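You operate a simulated robot arm through the tools that you are given. There is no shell and no other tool. Be economical: measure what you need, move in short steps, check, and stop when the job is done.

Carry out the task below with a simulated robot arm. There is one attempt and no reset: what you move stays moved.

Task
Put the roller on the green film on the top of the assembly bench.

It is judged by the outcome, as a careful person would: the job done as asked, and still so three seconds after it is handed in. It fails if anything else is knocked over, pushed out of place, dropped, spilled or broken.

Robot
A 6-joint arm with a two-finger parallel gripper, fixed in place. Base frame: the origin is at the foot of the arm, x ahead of it, y to its left, z up; the work surface is at about z = 0. Readings come in mm, rad, newtons and seconds.
With the tool pointing down near the work surface it reaches from about 140 to 580 mm from the base axis. Its first joint turns from -1.152 to 1.152 rad. Payload 2.1 kg.
The TCP is the grasp point between the finger pads, 30 mm short of the fingertips. In the tool frame z runs along the fingers and y along their closing line. The gripper opens to 94 mm. The fingers are 28 mm wide and 10 mm thick; the gripper's body (50 by 96 mm) begins 55 mm behind the TCP.
Orientation is told as [roll, pitch, yaw] about the base's x, y, z axes, in that order, counted from this pose: with the fingers straight down and closing along the base's y, the tool's x points along the base's -x, its y along +y and its z along -z.

Tools
- The arm moves only by the tool arm_command. Its arguments are lists of equal length, an entry for each row: "fingers": the gripper command, from -1 (shut) to 1 (fully open), values between in proportion; "translation": the shift along the tool's x, y, z in mm, a list of three; "yaw": the turn about the tool's z in rad. In form: {"fingers": [fingers, ...], "translation": [[dx, dy, dz], ...], "yaw": [yaw, ...]}. A call has 1 to 8 rows; each row shifts and turns the commanded pose from where the row before left it, along the tool's axes as they then stand. Each row takes 0.2 s and may step no farther than 50 mm and 0.15 rad from the row before; otherwise, or with a gripper value out of range, the whole call is refused. Where a pose cannot be reached the arm comes as near as it can. A force on the tool above 40 N (or 10 N above the force at the start of the call, whichever is more), or a blocked arm, ends the call early, and 0.2 s more pass. Each finger travels about 72 mm/s and halts on what it meets, pressing with about 45 N; the grip force reading is that of the motor and also rises with nothing between the fingers. The clock runs only during rows and for 0.2 s after the last one: add rows that do not move to give the fingers time. It gives the time, the measured TCP pose, the force on the tool (base axes), the opening and the grip force at its end, in the units of the frame above (readings bear some noise).
- Cameras (640 x 400 px; columns grow to the right, rows downward): "scene" is fixed at [53.5, -368.2, 503.6]; the picture's right is [0.76, -0.65, 0.00], its down [-0.38, -0.44, -0.82] and it looks along [0.53, 0.62, -0.58] (base axes); focal length 365 px, centre (320, 200). "wrist" rides on the gripper at [-37, 0, -58] in the tool frame; the picture's right is [0.00, -1.00, 0.00], its down [0.97, 0.00, -0.24] and it looks along [0.24, 0.00, 0.97] (tool axes); focal length 218 px, centre (320, 200). There is no depth. A picture from a camera that has moved, and an enlarged one, comes with that camera's place and axes in the base frame and with its lens. The place of the scene camera against the robot may be out by one fixed shift of up to 25 mm in any direction.
- camera(camera): a new picture of that camera. It takes no simulated time.
- enlarge(camera, box): a new picture of the part [left, top, right, bottom] of that camera's present view, enlarged. It takes no simulated time.
- close_job(): hands the job in; it is judged then, once.

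Go step by step. Nothing tells you positions but the pictures and the camera data: compare them with the known pose of the tool, close in by small moves and look again before you grip or let go. The budget is 90 turns and 42 pictures, counting those below and the enlarged ones. Unless the task says otherwise, let go and move clear before handing in, and close with one line.

The tools are called after "Call:" as a command line: name --argument value ..., lists and objects as JSON in quotes. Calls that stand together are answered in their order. arm_command: Moves the arm, as the interface text tells. Its arguments: {"type":"object","properties":{"fingers":{"type":"array","items":{"type":"number"}},"translation":{"type":"array","items":{"type":"array","items":{"type":"number"}}},"yaw":{"type":"array","items":{"type":"number"}}},"required":["fingers","translation","yaw"]} The other tools are called the same way: camera (camera) takes a picture; enlarge (camera, box) takes an enlarged picture of a part of a camera's view; close_job () hands the job in.

At the start:

```text
clock: 0.0
eef_pos: [254.2, -132.0, 289.0]
tool_rot: [-0.001, -0.002, 0.003]
contact_force: [-0.7, 0.0, 0.0]
gripper_width: 94.0
gripper_force: 0.0
```

scene: 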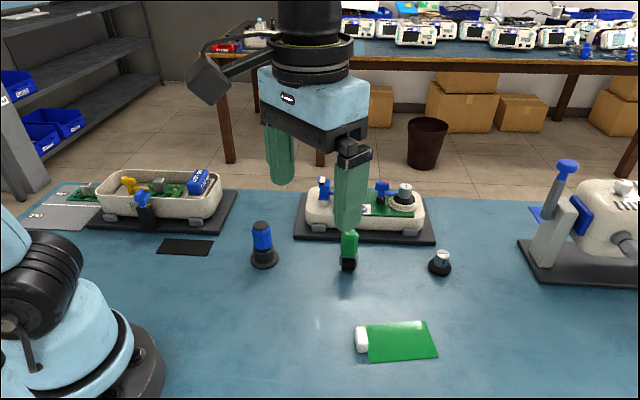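
wrist: 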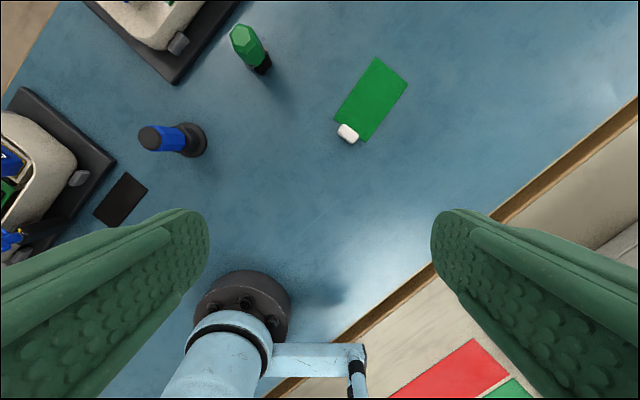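

I see a bench with a blue handled object, a green handled object, a small knob-like object, and a green film with a white piece at one end. I'll enlarge to tell which is the roller.

Call:
enlarge --camera "scene" --box '[220, 200, 480, 370]'

Call:
enlarge --camera "wrist" --box '[80, 0, 440, 225]'

Call:
enlarge --camera "scene" --box '[500, 140, 640, 300]'

```text
2.35 times, centred on (350, 285) of scene
camera zoom: at [53.5, -368.2, 503.6], right [0.76, -0.65, 0.0], down [-0.38, -0.44, -0.82], along [0.53, 0.62, -0.58], focal length 858 px, centre (249, 0)
```

zoom: 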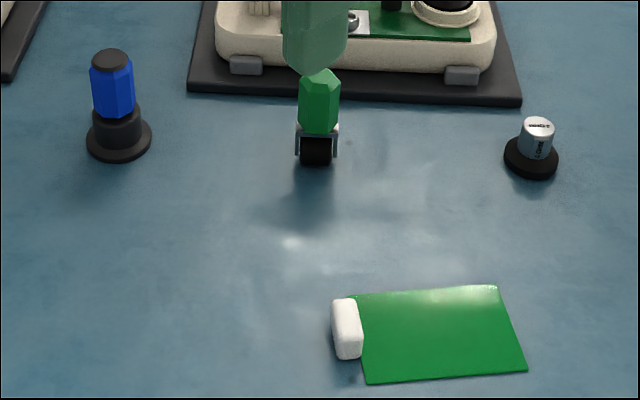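

```text
1.78 times, centred on (260, 112) of wrist
camera zoom: at [291.1, -131.9, 346.8], right [0.0, -1.0, 0.0], down [-0.97, 0.0, 0.24], along [-0.24, 0.0, -0.97], focal length 388 px, centre (427, 356)
```

zoom: 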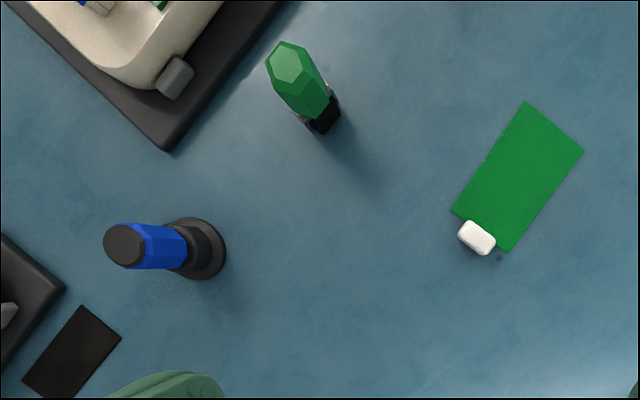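

```text
2.50 times, centred on (570, 220) of scene
camera zoom: at [53.5, -368.2, 503.6], right [0.76, -0.65, 0.0], down [-0.38, -0.44, -0.82], along [0.53, 0.62, -0.58], focal length 912 px, centre (-305, 150)
```

zoom: 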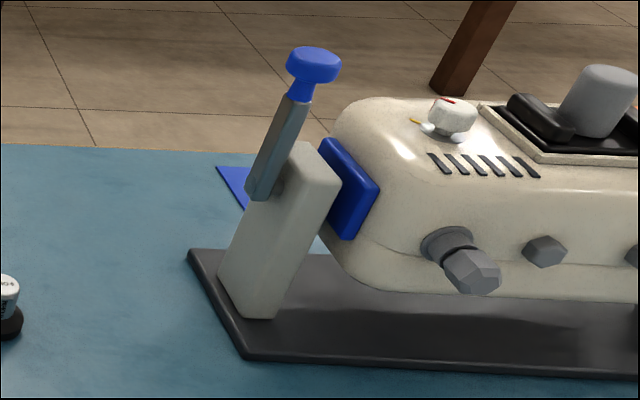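

The roller is the green-handled tool with a black wheel standing near (397, -50), with its top at about z 95. The film is centred near (355, -207), with a white block at its near end. I'll move above the roller and look.

Call:
arm_command --fingers '[1, 1, 1, 1, 1]' --translation '[[-36, 20, 0], [-36, 20, 0], [-36, 21, 20], [-35, 21, 30], [0, 0, 20]]' --yaw '[0, 0, 0, 0, 0]'

Call:
camera --camera "wrist"

Call:
camera --camera "scene"

```text
refused: row 4 steps farther than a row can; nothing moved
```

```text
36 pictures are left
camera wrist: at [291.1, -131.9, 346.8], right [0.0, -1.0, 0.0], down [-0.97, 0.0, 0.24], along [-0.24, 0.0, -0.97], focal length 218 px, centre (320, 200)
```

wrist: 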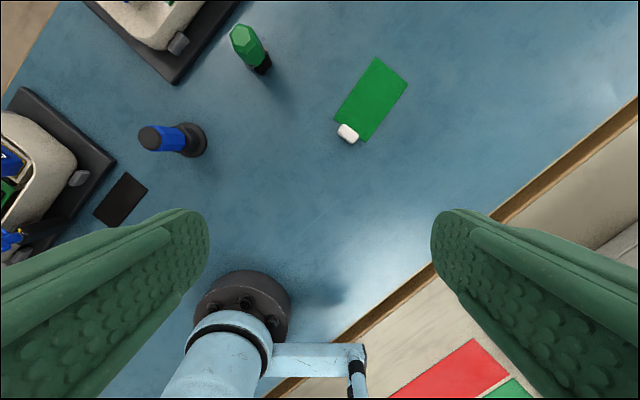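

```text
35 pictures are left
```

scene: 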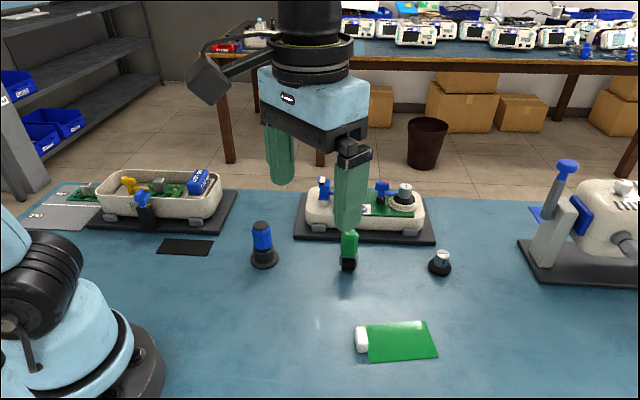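

The call was refused because a row stepped too far, so I'll repeat it with smaller steps.

Call:
arm_command --fingers '[1, 1, 1, 1, 1, 1]' --translation '[[-36, 20, 0], [-36, 20, 0], [-36, 21, 0], [-35, 21, 0], [0, 0, 35], [0, 0, 35]]' --yaw '[0, 0, 0, 0, 0, 0]'

```text
clock: 1.4
eef_pos: [397.7, -51.5, 218.2]
tool_rot: [-0.001, -0.001, 0.001]
contact_force: [0.3, -0.7, 0.4]
gripper_width: 94.1
gripper_force: 0.0
```

I should now be over the roller, so I'll look down at it.

Call:
camera --camera "wrist"

Call:
enlarge --camera "wrist" --box '[240, 190, 400, 290]'

```text
34 pictures are left
camera wrist: at [434.2, -51.0, 275.8], right [0.0, -1.0, 0.0], down [-0.97, 0.0, 0.24], along [-0.24, 0.0, -0.97], focal length 218 px, centre (320, 200)
```

wrist: 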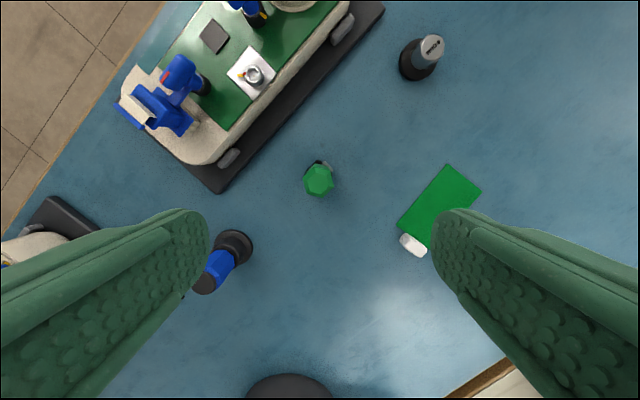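

```text
4.00 times, centred on (320, 240) of wrist
camera zoom: at [434.2, -51.0, 275.8], right [0.0, -1.0, 0.0], down [-0.97, 0.0, 0.24], along [-0.24, 0.0, -0.97], focal length 873 px, centre (320, 40)
```

zoom: 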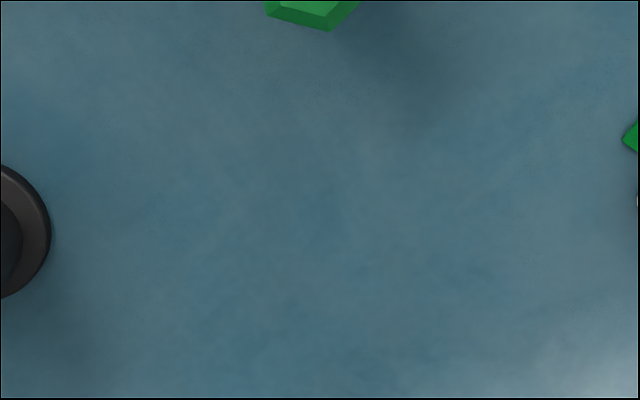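

Call:
enlarge --camera "wrist" --box '[280, 150, 360, 200]'

```text
8.00 times, centred on (320, 175) of wrist
camera zoom: at [434.2, -51.0, 275.8], right [0.0, -1.0, 0.0], down [-0.97, 0.0, 0.24], along [-0.24, 0.0, -0.97], focal length 1746 px, centre (320, 400)
```

zoom: 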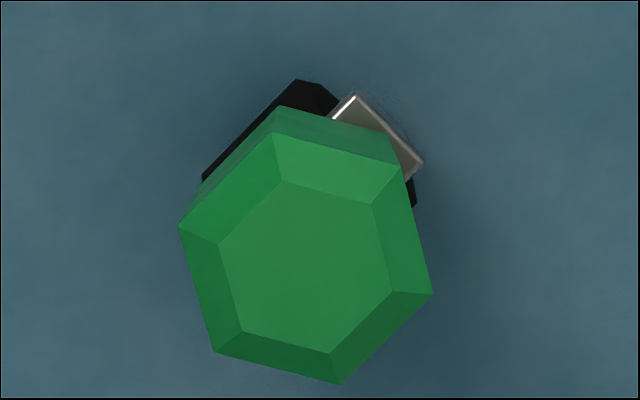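

The handle is a hexagon about 24 mm across its flats, centred near (404.5, -50) with its top at about z 83. One pair of flats lies at about 14° to the finger line, so I'll turn to match, centre over it and lower to just above.

Call:
arm_command --fingers '[1, 1, 1, 1]' --translation '[[-7, 1.5, 0], [0, 0, 20], [0, 0, 30], [0, 0, 20]]' --yaw '[0, -0.125, -0.12, 0]'

Call:
enlarge --camera "wrist" --box '[240, 150, 400, 250]'

Call:
enlarge --camera "scene" --box '[270, 150, 430, 280]'

```text
clock: 2.4
eef_pos: [404.7, -46.6, 149.9]
tool_rot: [0.001, -0.002, 0.247]
contact_force: [-0.5, 0.7, -0.2]
gripper_width: 93.8
gripper_force: 0.0
```

```text
4.00 times, centred on (320, 200) of wrist
camera zoom: at [439.9, -37.9, 207.5], right [0.25, -0.97, 0.0], down [-0.94, -0.24, 0.24], along [-0.23, -0.06, -0.97], focal length 873 px, centre (320, 200)
```

zoom: 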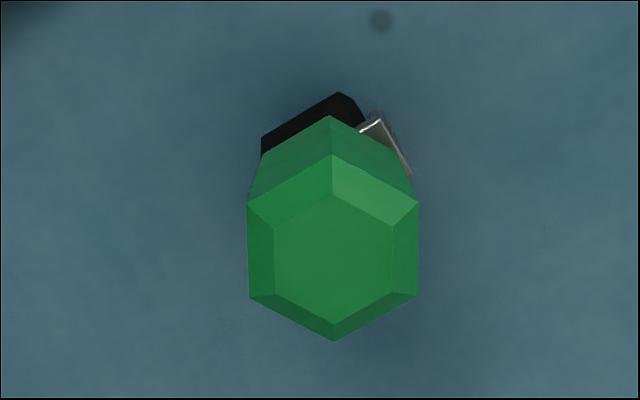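

```text
3.08 times, centred on (350, 215) of scene
camera zoom: at [53.5, -368.2, 503.6], right [0.76, -0.65, 0.0], down [-0.38, -0.44, -0.82], along [0.53, 0.62, -0.58], focal length 1122 px, centre (228, 154)
```

zoom: 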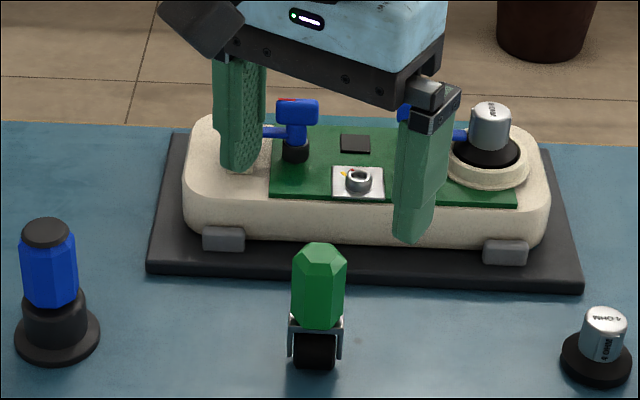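

The flats are aligned, and the handle centre triangulates to (404.8, -49) with its top at z 86. I'll correct sideways by 2.3 mm and lower to z 70.

Call:
arm_command --fingers '[1, 1, 1, 1, 1]' --translation '[[0.5, -2.3, 0], [0, 0, 25], [0, 0, 25], [0, 0, 20], [0, 0, 10]]' --yaw '[0, 0, 0, 0, 0]'

Call:
camera --camera "wrist"

Call:
enlarge --camera "scene" --box '[270, 150, 430, 280]'

```text
clock: 3.6
eef_pos: [405.3, -51.2, 66.3]
tool_rot: [0.001, -0.003, 0.247]
contact_force: [0.0, 0.1, 0.2]
gripper_width: 93.6
gripper_force: 0.0
```

```text
29 pictures are left
camera wrist: at [440.3, -42.2, 124.9], right [0.24, -0.97, 0.0], down [-0.94, -0.24, 0.24], along [-0.23, -0.06, -0.97], focal length 218 px, centre (320, 200)
```

wrist: 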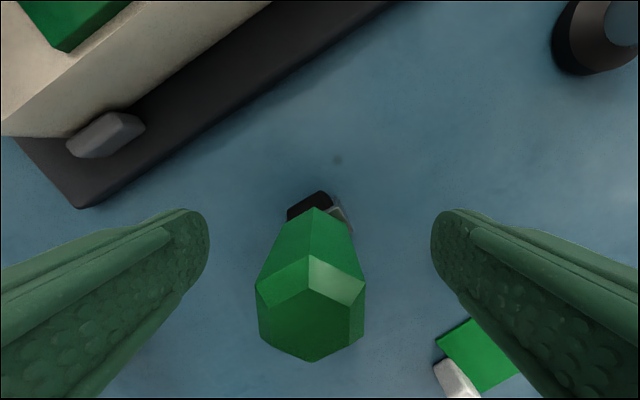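

```text
3.08 times, centred on (350, 215) of scene
camera zoom: at [53.5, -368.2, 503.6], right [0.76, -0.65, 0.0], down [-0.38, -0.44, -0.82], along [0.53, 0.62, -0.58], focal length 1122 px, centre (228, 154)
```

zoom: 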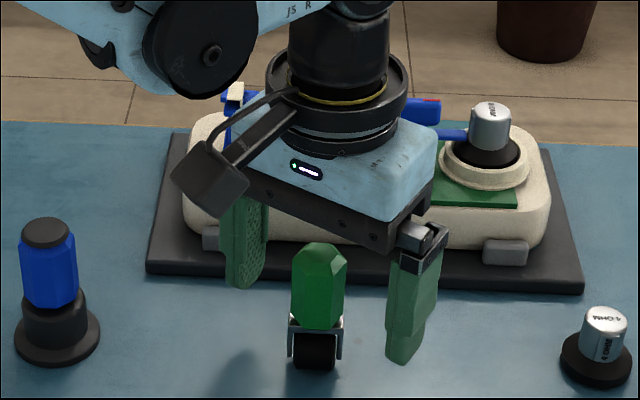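

The handle sits about 1.7 mm left of the finger midline. I'll correct that, raise 3 mm and close on the handle.

Call:
arm_command --fingers '[1, 1, 0, -0.6, -1, -1, -1]' --translation '[[0, 1.7, -3], [0, 0, 0], [0, 0, 0], [0, 0, 0], [0, 0, 0], [0, 0, 0], [0, 0, 0]]' --yaw '[0, 0, 0, 0, 0, 0, 0]'

Call:
camera --camera "wrist"

```text
clock: 5.2
eef_pos: [403.8, -48.8, 70.3]
tool_rot: [0.0, -0.003, 0.244]
contact_force: [-1.1, 0.6, 0.2]
gripper_width: 25.5
gripper_force: 45.2
```

```text
27 pictures are left
camera wrist: at [439.6, -40.0, 128.3], right [0.24, -0.97, 0.0], down [-0.94, -0.24, 0.24], along [-0.23, -0.06, -0.97], focal length 218 px, centre (320, 200)
```

wrist: 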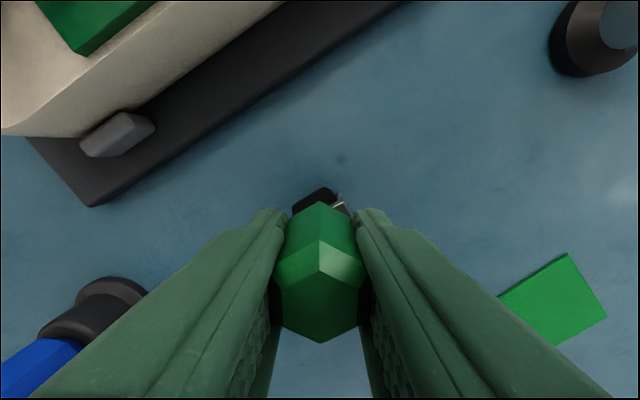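

The grip is firm at 25.5 mm. I'll lift 60 mm and carry the roller over the film to about (362, -211), just beyond its centre and away from the white block.

Call:
arm_command --fingers '[-1, -1, -1]' --translation '[[0, 0, -10], [0, 0, -25], [0, 0, -25]]' --yaw '[0, 0, 0]'

Call:
arm_command --fingers '[-1, -1, -1, -1, -1, -1, -1, -1]' --translation '[[7, -12, 0], [12.3, -22.9, 0], [14, -26, 0], [14, -26, 0], [14, -26, 0], [12, -22, 0], [7, -12, 0], [0, 0, 0]]' --yaw '[0, 0, 0, 0, 0, 0, 0, 0]'

Call:
camera --camera "wrist"

Call:
enlarge --camera "scene" --box '[290, 210, 490, 370]'

```text
clock: 6.0
eef_pos: [405.5, -50.2, 130.9]
tool_rot: [-0.001, -0.002, 0.248]
contact_force: [1.1, 0.7, -1.1]
gripper_width: 25.4
gripper_force: 44.4
```

```text
clock: 7.8
eef_pos: [362.9, -209.9, 132.4]
tool_rot: [0.002, -0.003, 0.246]
contact_force: [-0.3, 0.2, -0.7]
gripper_width: 25.5
gripper_force: 45.2
```

```text
26 pictures are left
camera wrist: at [398.0, -200.6, 190.9], right [0.24, -0.97, 0.0], down [-0.94, -0.24, 0.24], along [-0.23, -0.06, -0.97], focal length 218 px, centre (320, 200)
```

wrist: 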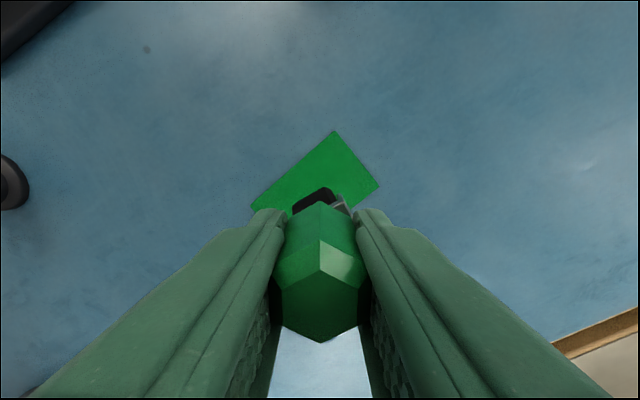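

```text
2.50 times, centred on (390, 290) of scene
camera zoom: at [53.5, -368.2, 503.5], right [0.76, -0.65, 0.0], down [-0.38, -0.44, -0.82], along [0.53, 0.62, -0.58], focal length 912 px, centre (145, -25)
```

zoom: 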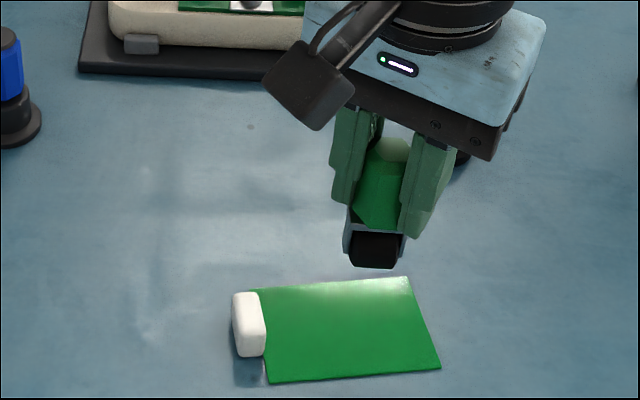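

The far film corner checks out at (413, -210), so the roller is well placed over the film. I'll lower most of the way and check.

Call:
arm_command --fingers '[-1, -1, -1, -1]' --translation '[[0, 0, 20], [0, 0, 20], [0, 0, 11], [0, 0, 3]]' --yaw '[0, 0, 0, 0]'

Call:
enlarge --camera "scene" --box '[330, 270, 450, 370]'

```text
clock: 8.8
eef_pos: [362.3, -211.4, 77.8]
tool_rot: [0.0, -0.003, 0.248]
contact_force: [1.0, -0.3, -1.3]
gripper_width: 25.2
gripper_force: 45.5
```

```text
4.00 times, centred on (390, 320) of scene
camera zoom: at [53.5, -368.2, 503.5], right [0.76, -0.65, 0.0], down [-0.38, -0.44, -0.82], along [0.53, 0.62, -0.58], focal length 1459 px, centre (40, -280)
```

zoom: 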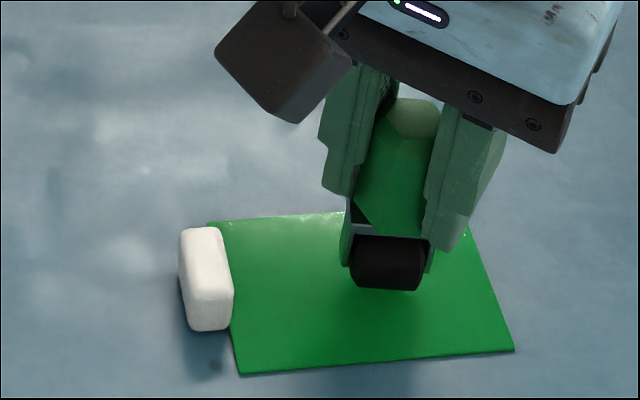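

It is over the middle of the film with a few mm to go. I'll lower in small steps and watch the force.

Call:
arm_command --fingers '[-1, -1, -1]' --translation '[[0, 0, 2], [0, 0, 2], [0, 0, 1]]' --yaw '[0, 0, 0]'

Call:
arm_command --fingers '[-1]' --translation '[[0, 0, 1]]' --yaw '[0]'

```text
clock: 9.6
eef_pos: [362.0, -210.3, 73.5]
tool_rot: [0.0, -0.003, 0.246]
contact_force: [0.4, -0.9, -1.2]
gripper_width: 25.4
gripper_force: 45.1
```

```text
clock: 10.0
eef_pos: [361.8, -210.0, 72.3]
tool_rot: [0.0, -0.001, 0.247]
contact_force: [0.6, -0.2, -1.0]
gripper_width: 25.2
gripper_force: 45.3
```

Nothing has touched yet, as the force still shows only the roller's weight. I'll continue by half millimetres.

Call:
arm_command --fingers '[-1, -1]' --translation '[[0, 0, 0.7], [0, 0, 0]]' --yaw '[0, 0]'

Call:
arm_command --fingers '[-1, -1]' --translation '[[0, 0, 0.6], [0, 0, 0]]' --yaw '[0, 0]'

```text
clock: 10.6
eef_pos: [362.8, -210.7, 71.1]
tool_rot: [0.001, -0.003, 0.247]
contact_force: [-1.1, -0.5, 5.7]
gripper_width: 25.3
gripper_force: 44.8
```

```text
clock: 11.2
eef_pos: [362.6, -210.6, 71.6]
tool_rot: [0.0, -0.002, 0.246]
contact_force: [0.3, -1.4, 21.6]
gripper_width: 25.1
gripper_force: 45.6
```

Contact is clear. I'll ease the press off and open the fingers slightly while looking for any tilt.

Call:
arm_command --fingers '[-1, -1, -0.42, -0.38, -0.34]' --translation '[[0, 0, -0.7], [0, 0, 0], [0, 0, 0], [0, 0, 0], [0, 0, 0]]' --yaw '[0, 0, 0, 0, 0]'

Call:
enlarge --camera "scene" --box '[330, 270, 450, 370]'

Call:
camera --camera "wrist"

```text
clock: 12.4
eef_pos: [363.1, -209.9, 71.7]
tool_rot: [-0.001, -0.001, 0.245]
contact_force: [0.1, 0.4, -0.2]
gripper_width: 31.0
gripper_force: 0.0
```

```text
4.00 times, centred on (390, 320) of scene
camera zoom: at [53.5, -368.2, 503.6], right [0.76, -0.65, 0.0], down [-0.38, -0.44, -0.82], along [0.53, 0.62, -0.58], focal length 1459 px, centre (40, -280)
```

zoom: 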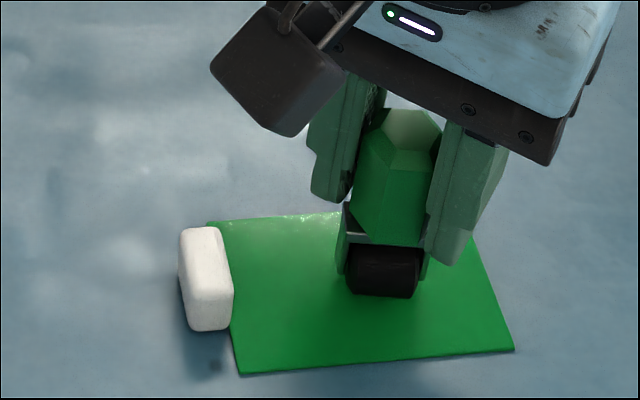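

```text
22 pictures are left
camera wrist: at [397.5, -201.3, 129.6], right [0.24, -0.97, 0.0], down [-0.94, -0.24, 0.24], along [-0.23, -0.06, -0.97], focal length 218 px, centre (320, 200)
```

wrist: 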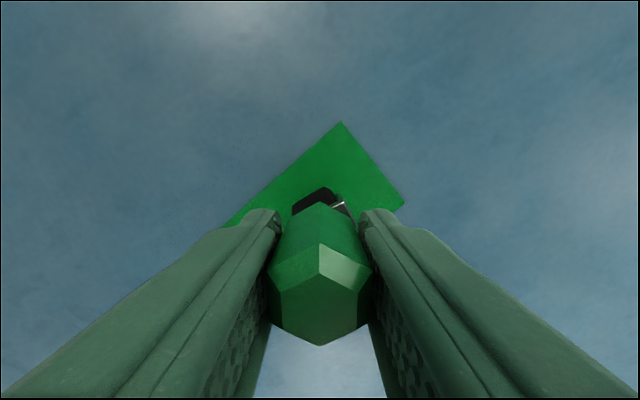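

The roller stands upright and free. I'll open fully and then rise straight up.

Call:
arm_command --fingers '[-0.1, 0.2, 0.4, 0.4, 0.4]' --translation '[[0, 0, 0], [0, 0, 0], [0, 0, 0], [0, 0, -10], [0, 0, -25]]' --yaw '[0, 0, 0, 0, 0]'

Call:
arm_command --fingers '[0.4, 0.4, 0.4, 0.4, 0.4, 0.4]' --translation '[[0, 0, -35], [0, 0, -35], [0, 0, -20], [0, 0, 0], [0, 0, 0], [0, 0, 0]]' --yaw '[0, 0, 0, 0, 0, 0]'

Call:
camera --camera "wrist"

Call:
camera --camera "scene"

Call:
enlarge --camera "scene" --box '[330, 270, 450, 370]'

```text
clock: 13.6
eef_pos: [363.4, -212.4, 105.5]
tool_rot: [-0.001, -0.001, 0.245]
contact_force: [-0.4, 0.6, -0.6]
gripper_width: 65.9
gripper_force: 0.1
```

```text
clock: 15.0
eef_pos: [363.3, -212.5, 194.6]
tool_rot: [-0.001, -0.003, 0.245]
contact_force: [-0.5, -0.9, 0.4]
gripper_width: 65.8
gripper_force: 0.0
```

```text
21 pictures are left
camera wrist: at [397.7, -203.5, 252.7], right [0.24, -0.97, 0.0], down [-0.94, -0.24, 0.24], along [-0.23, -0.06, -0.97], focal length 218 px, centre (320, 200)
```

wrist: 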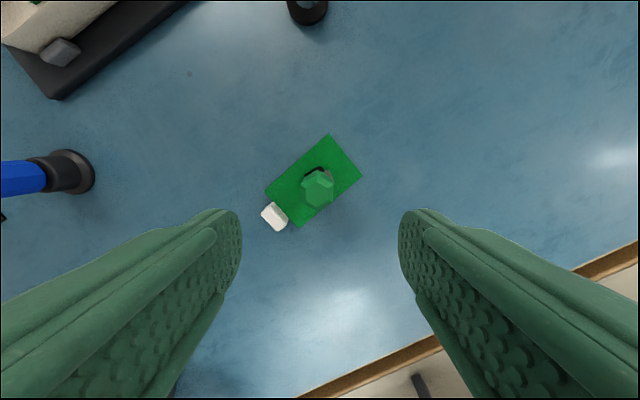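

```text
20 pictures are left
```

scene: 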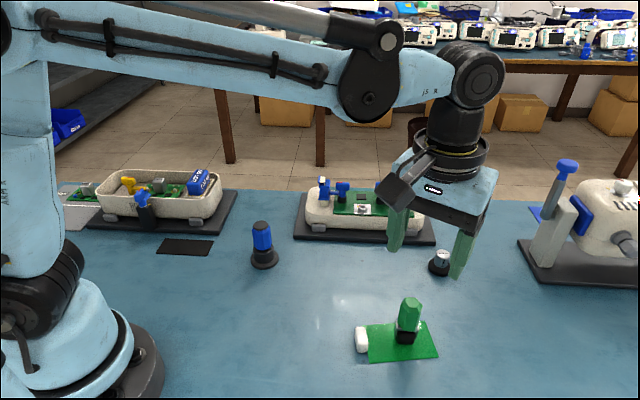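

```text
4.00 times, centred on (390, 320) of scene
camera zoom: at [53.5, -368.2, 503.6], right [0.76, -0.65, 0.0], down [-0.38, -0.44, -0.82], along [0.53, 0.62, -0.58], focal length 1459 px, centre (40, -280)
```

zoom: 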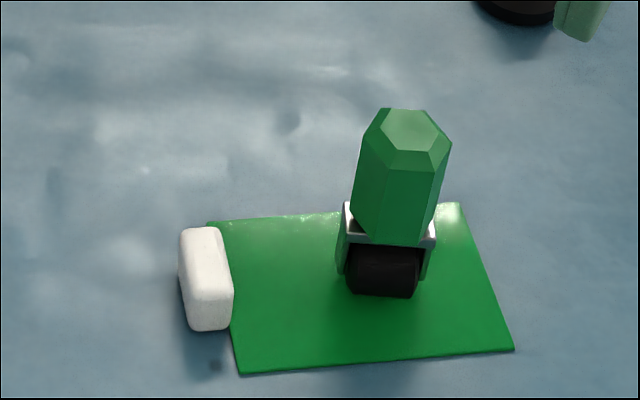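

The roller stands steady on the green film, the arm is clear and nothing else has moved. I'm handing the job in.

Call:
close_job

```text
The job is handed in.
```

The roller is standing upright on the green film, the gripper is open and clear of it, and nothing else was disturbed.
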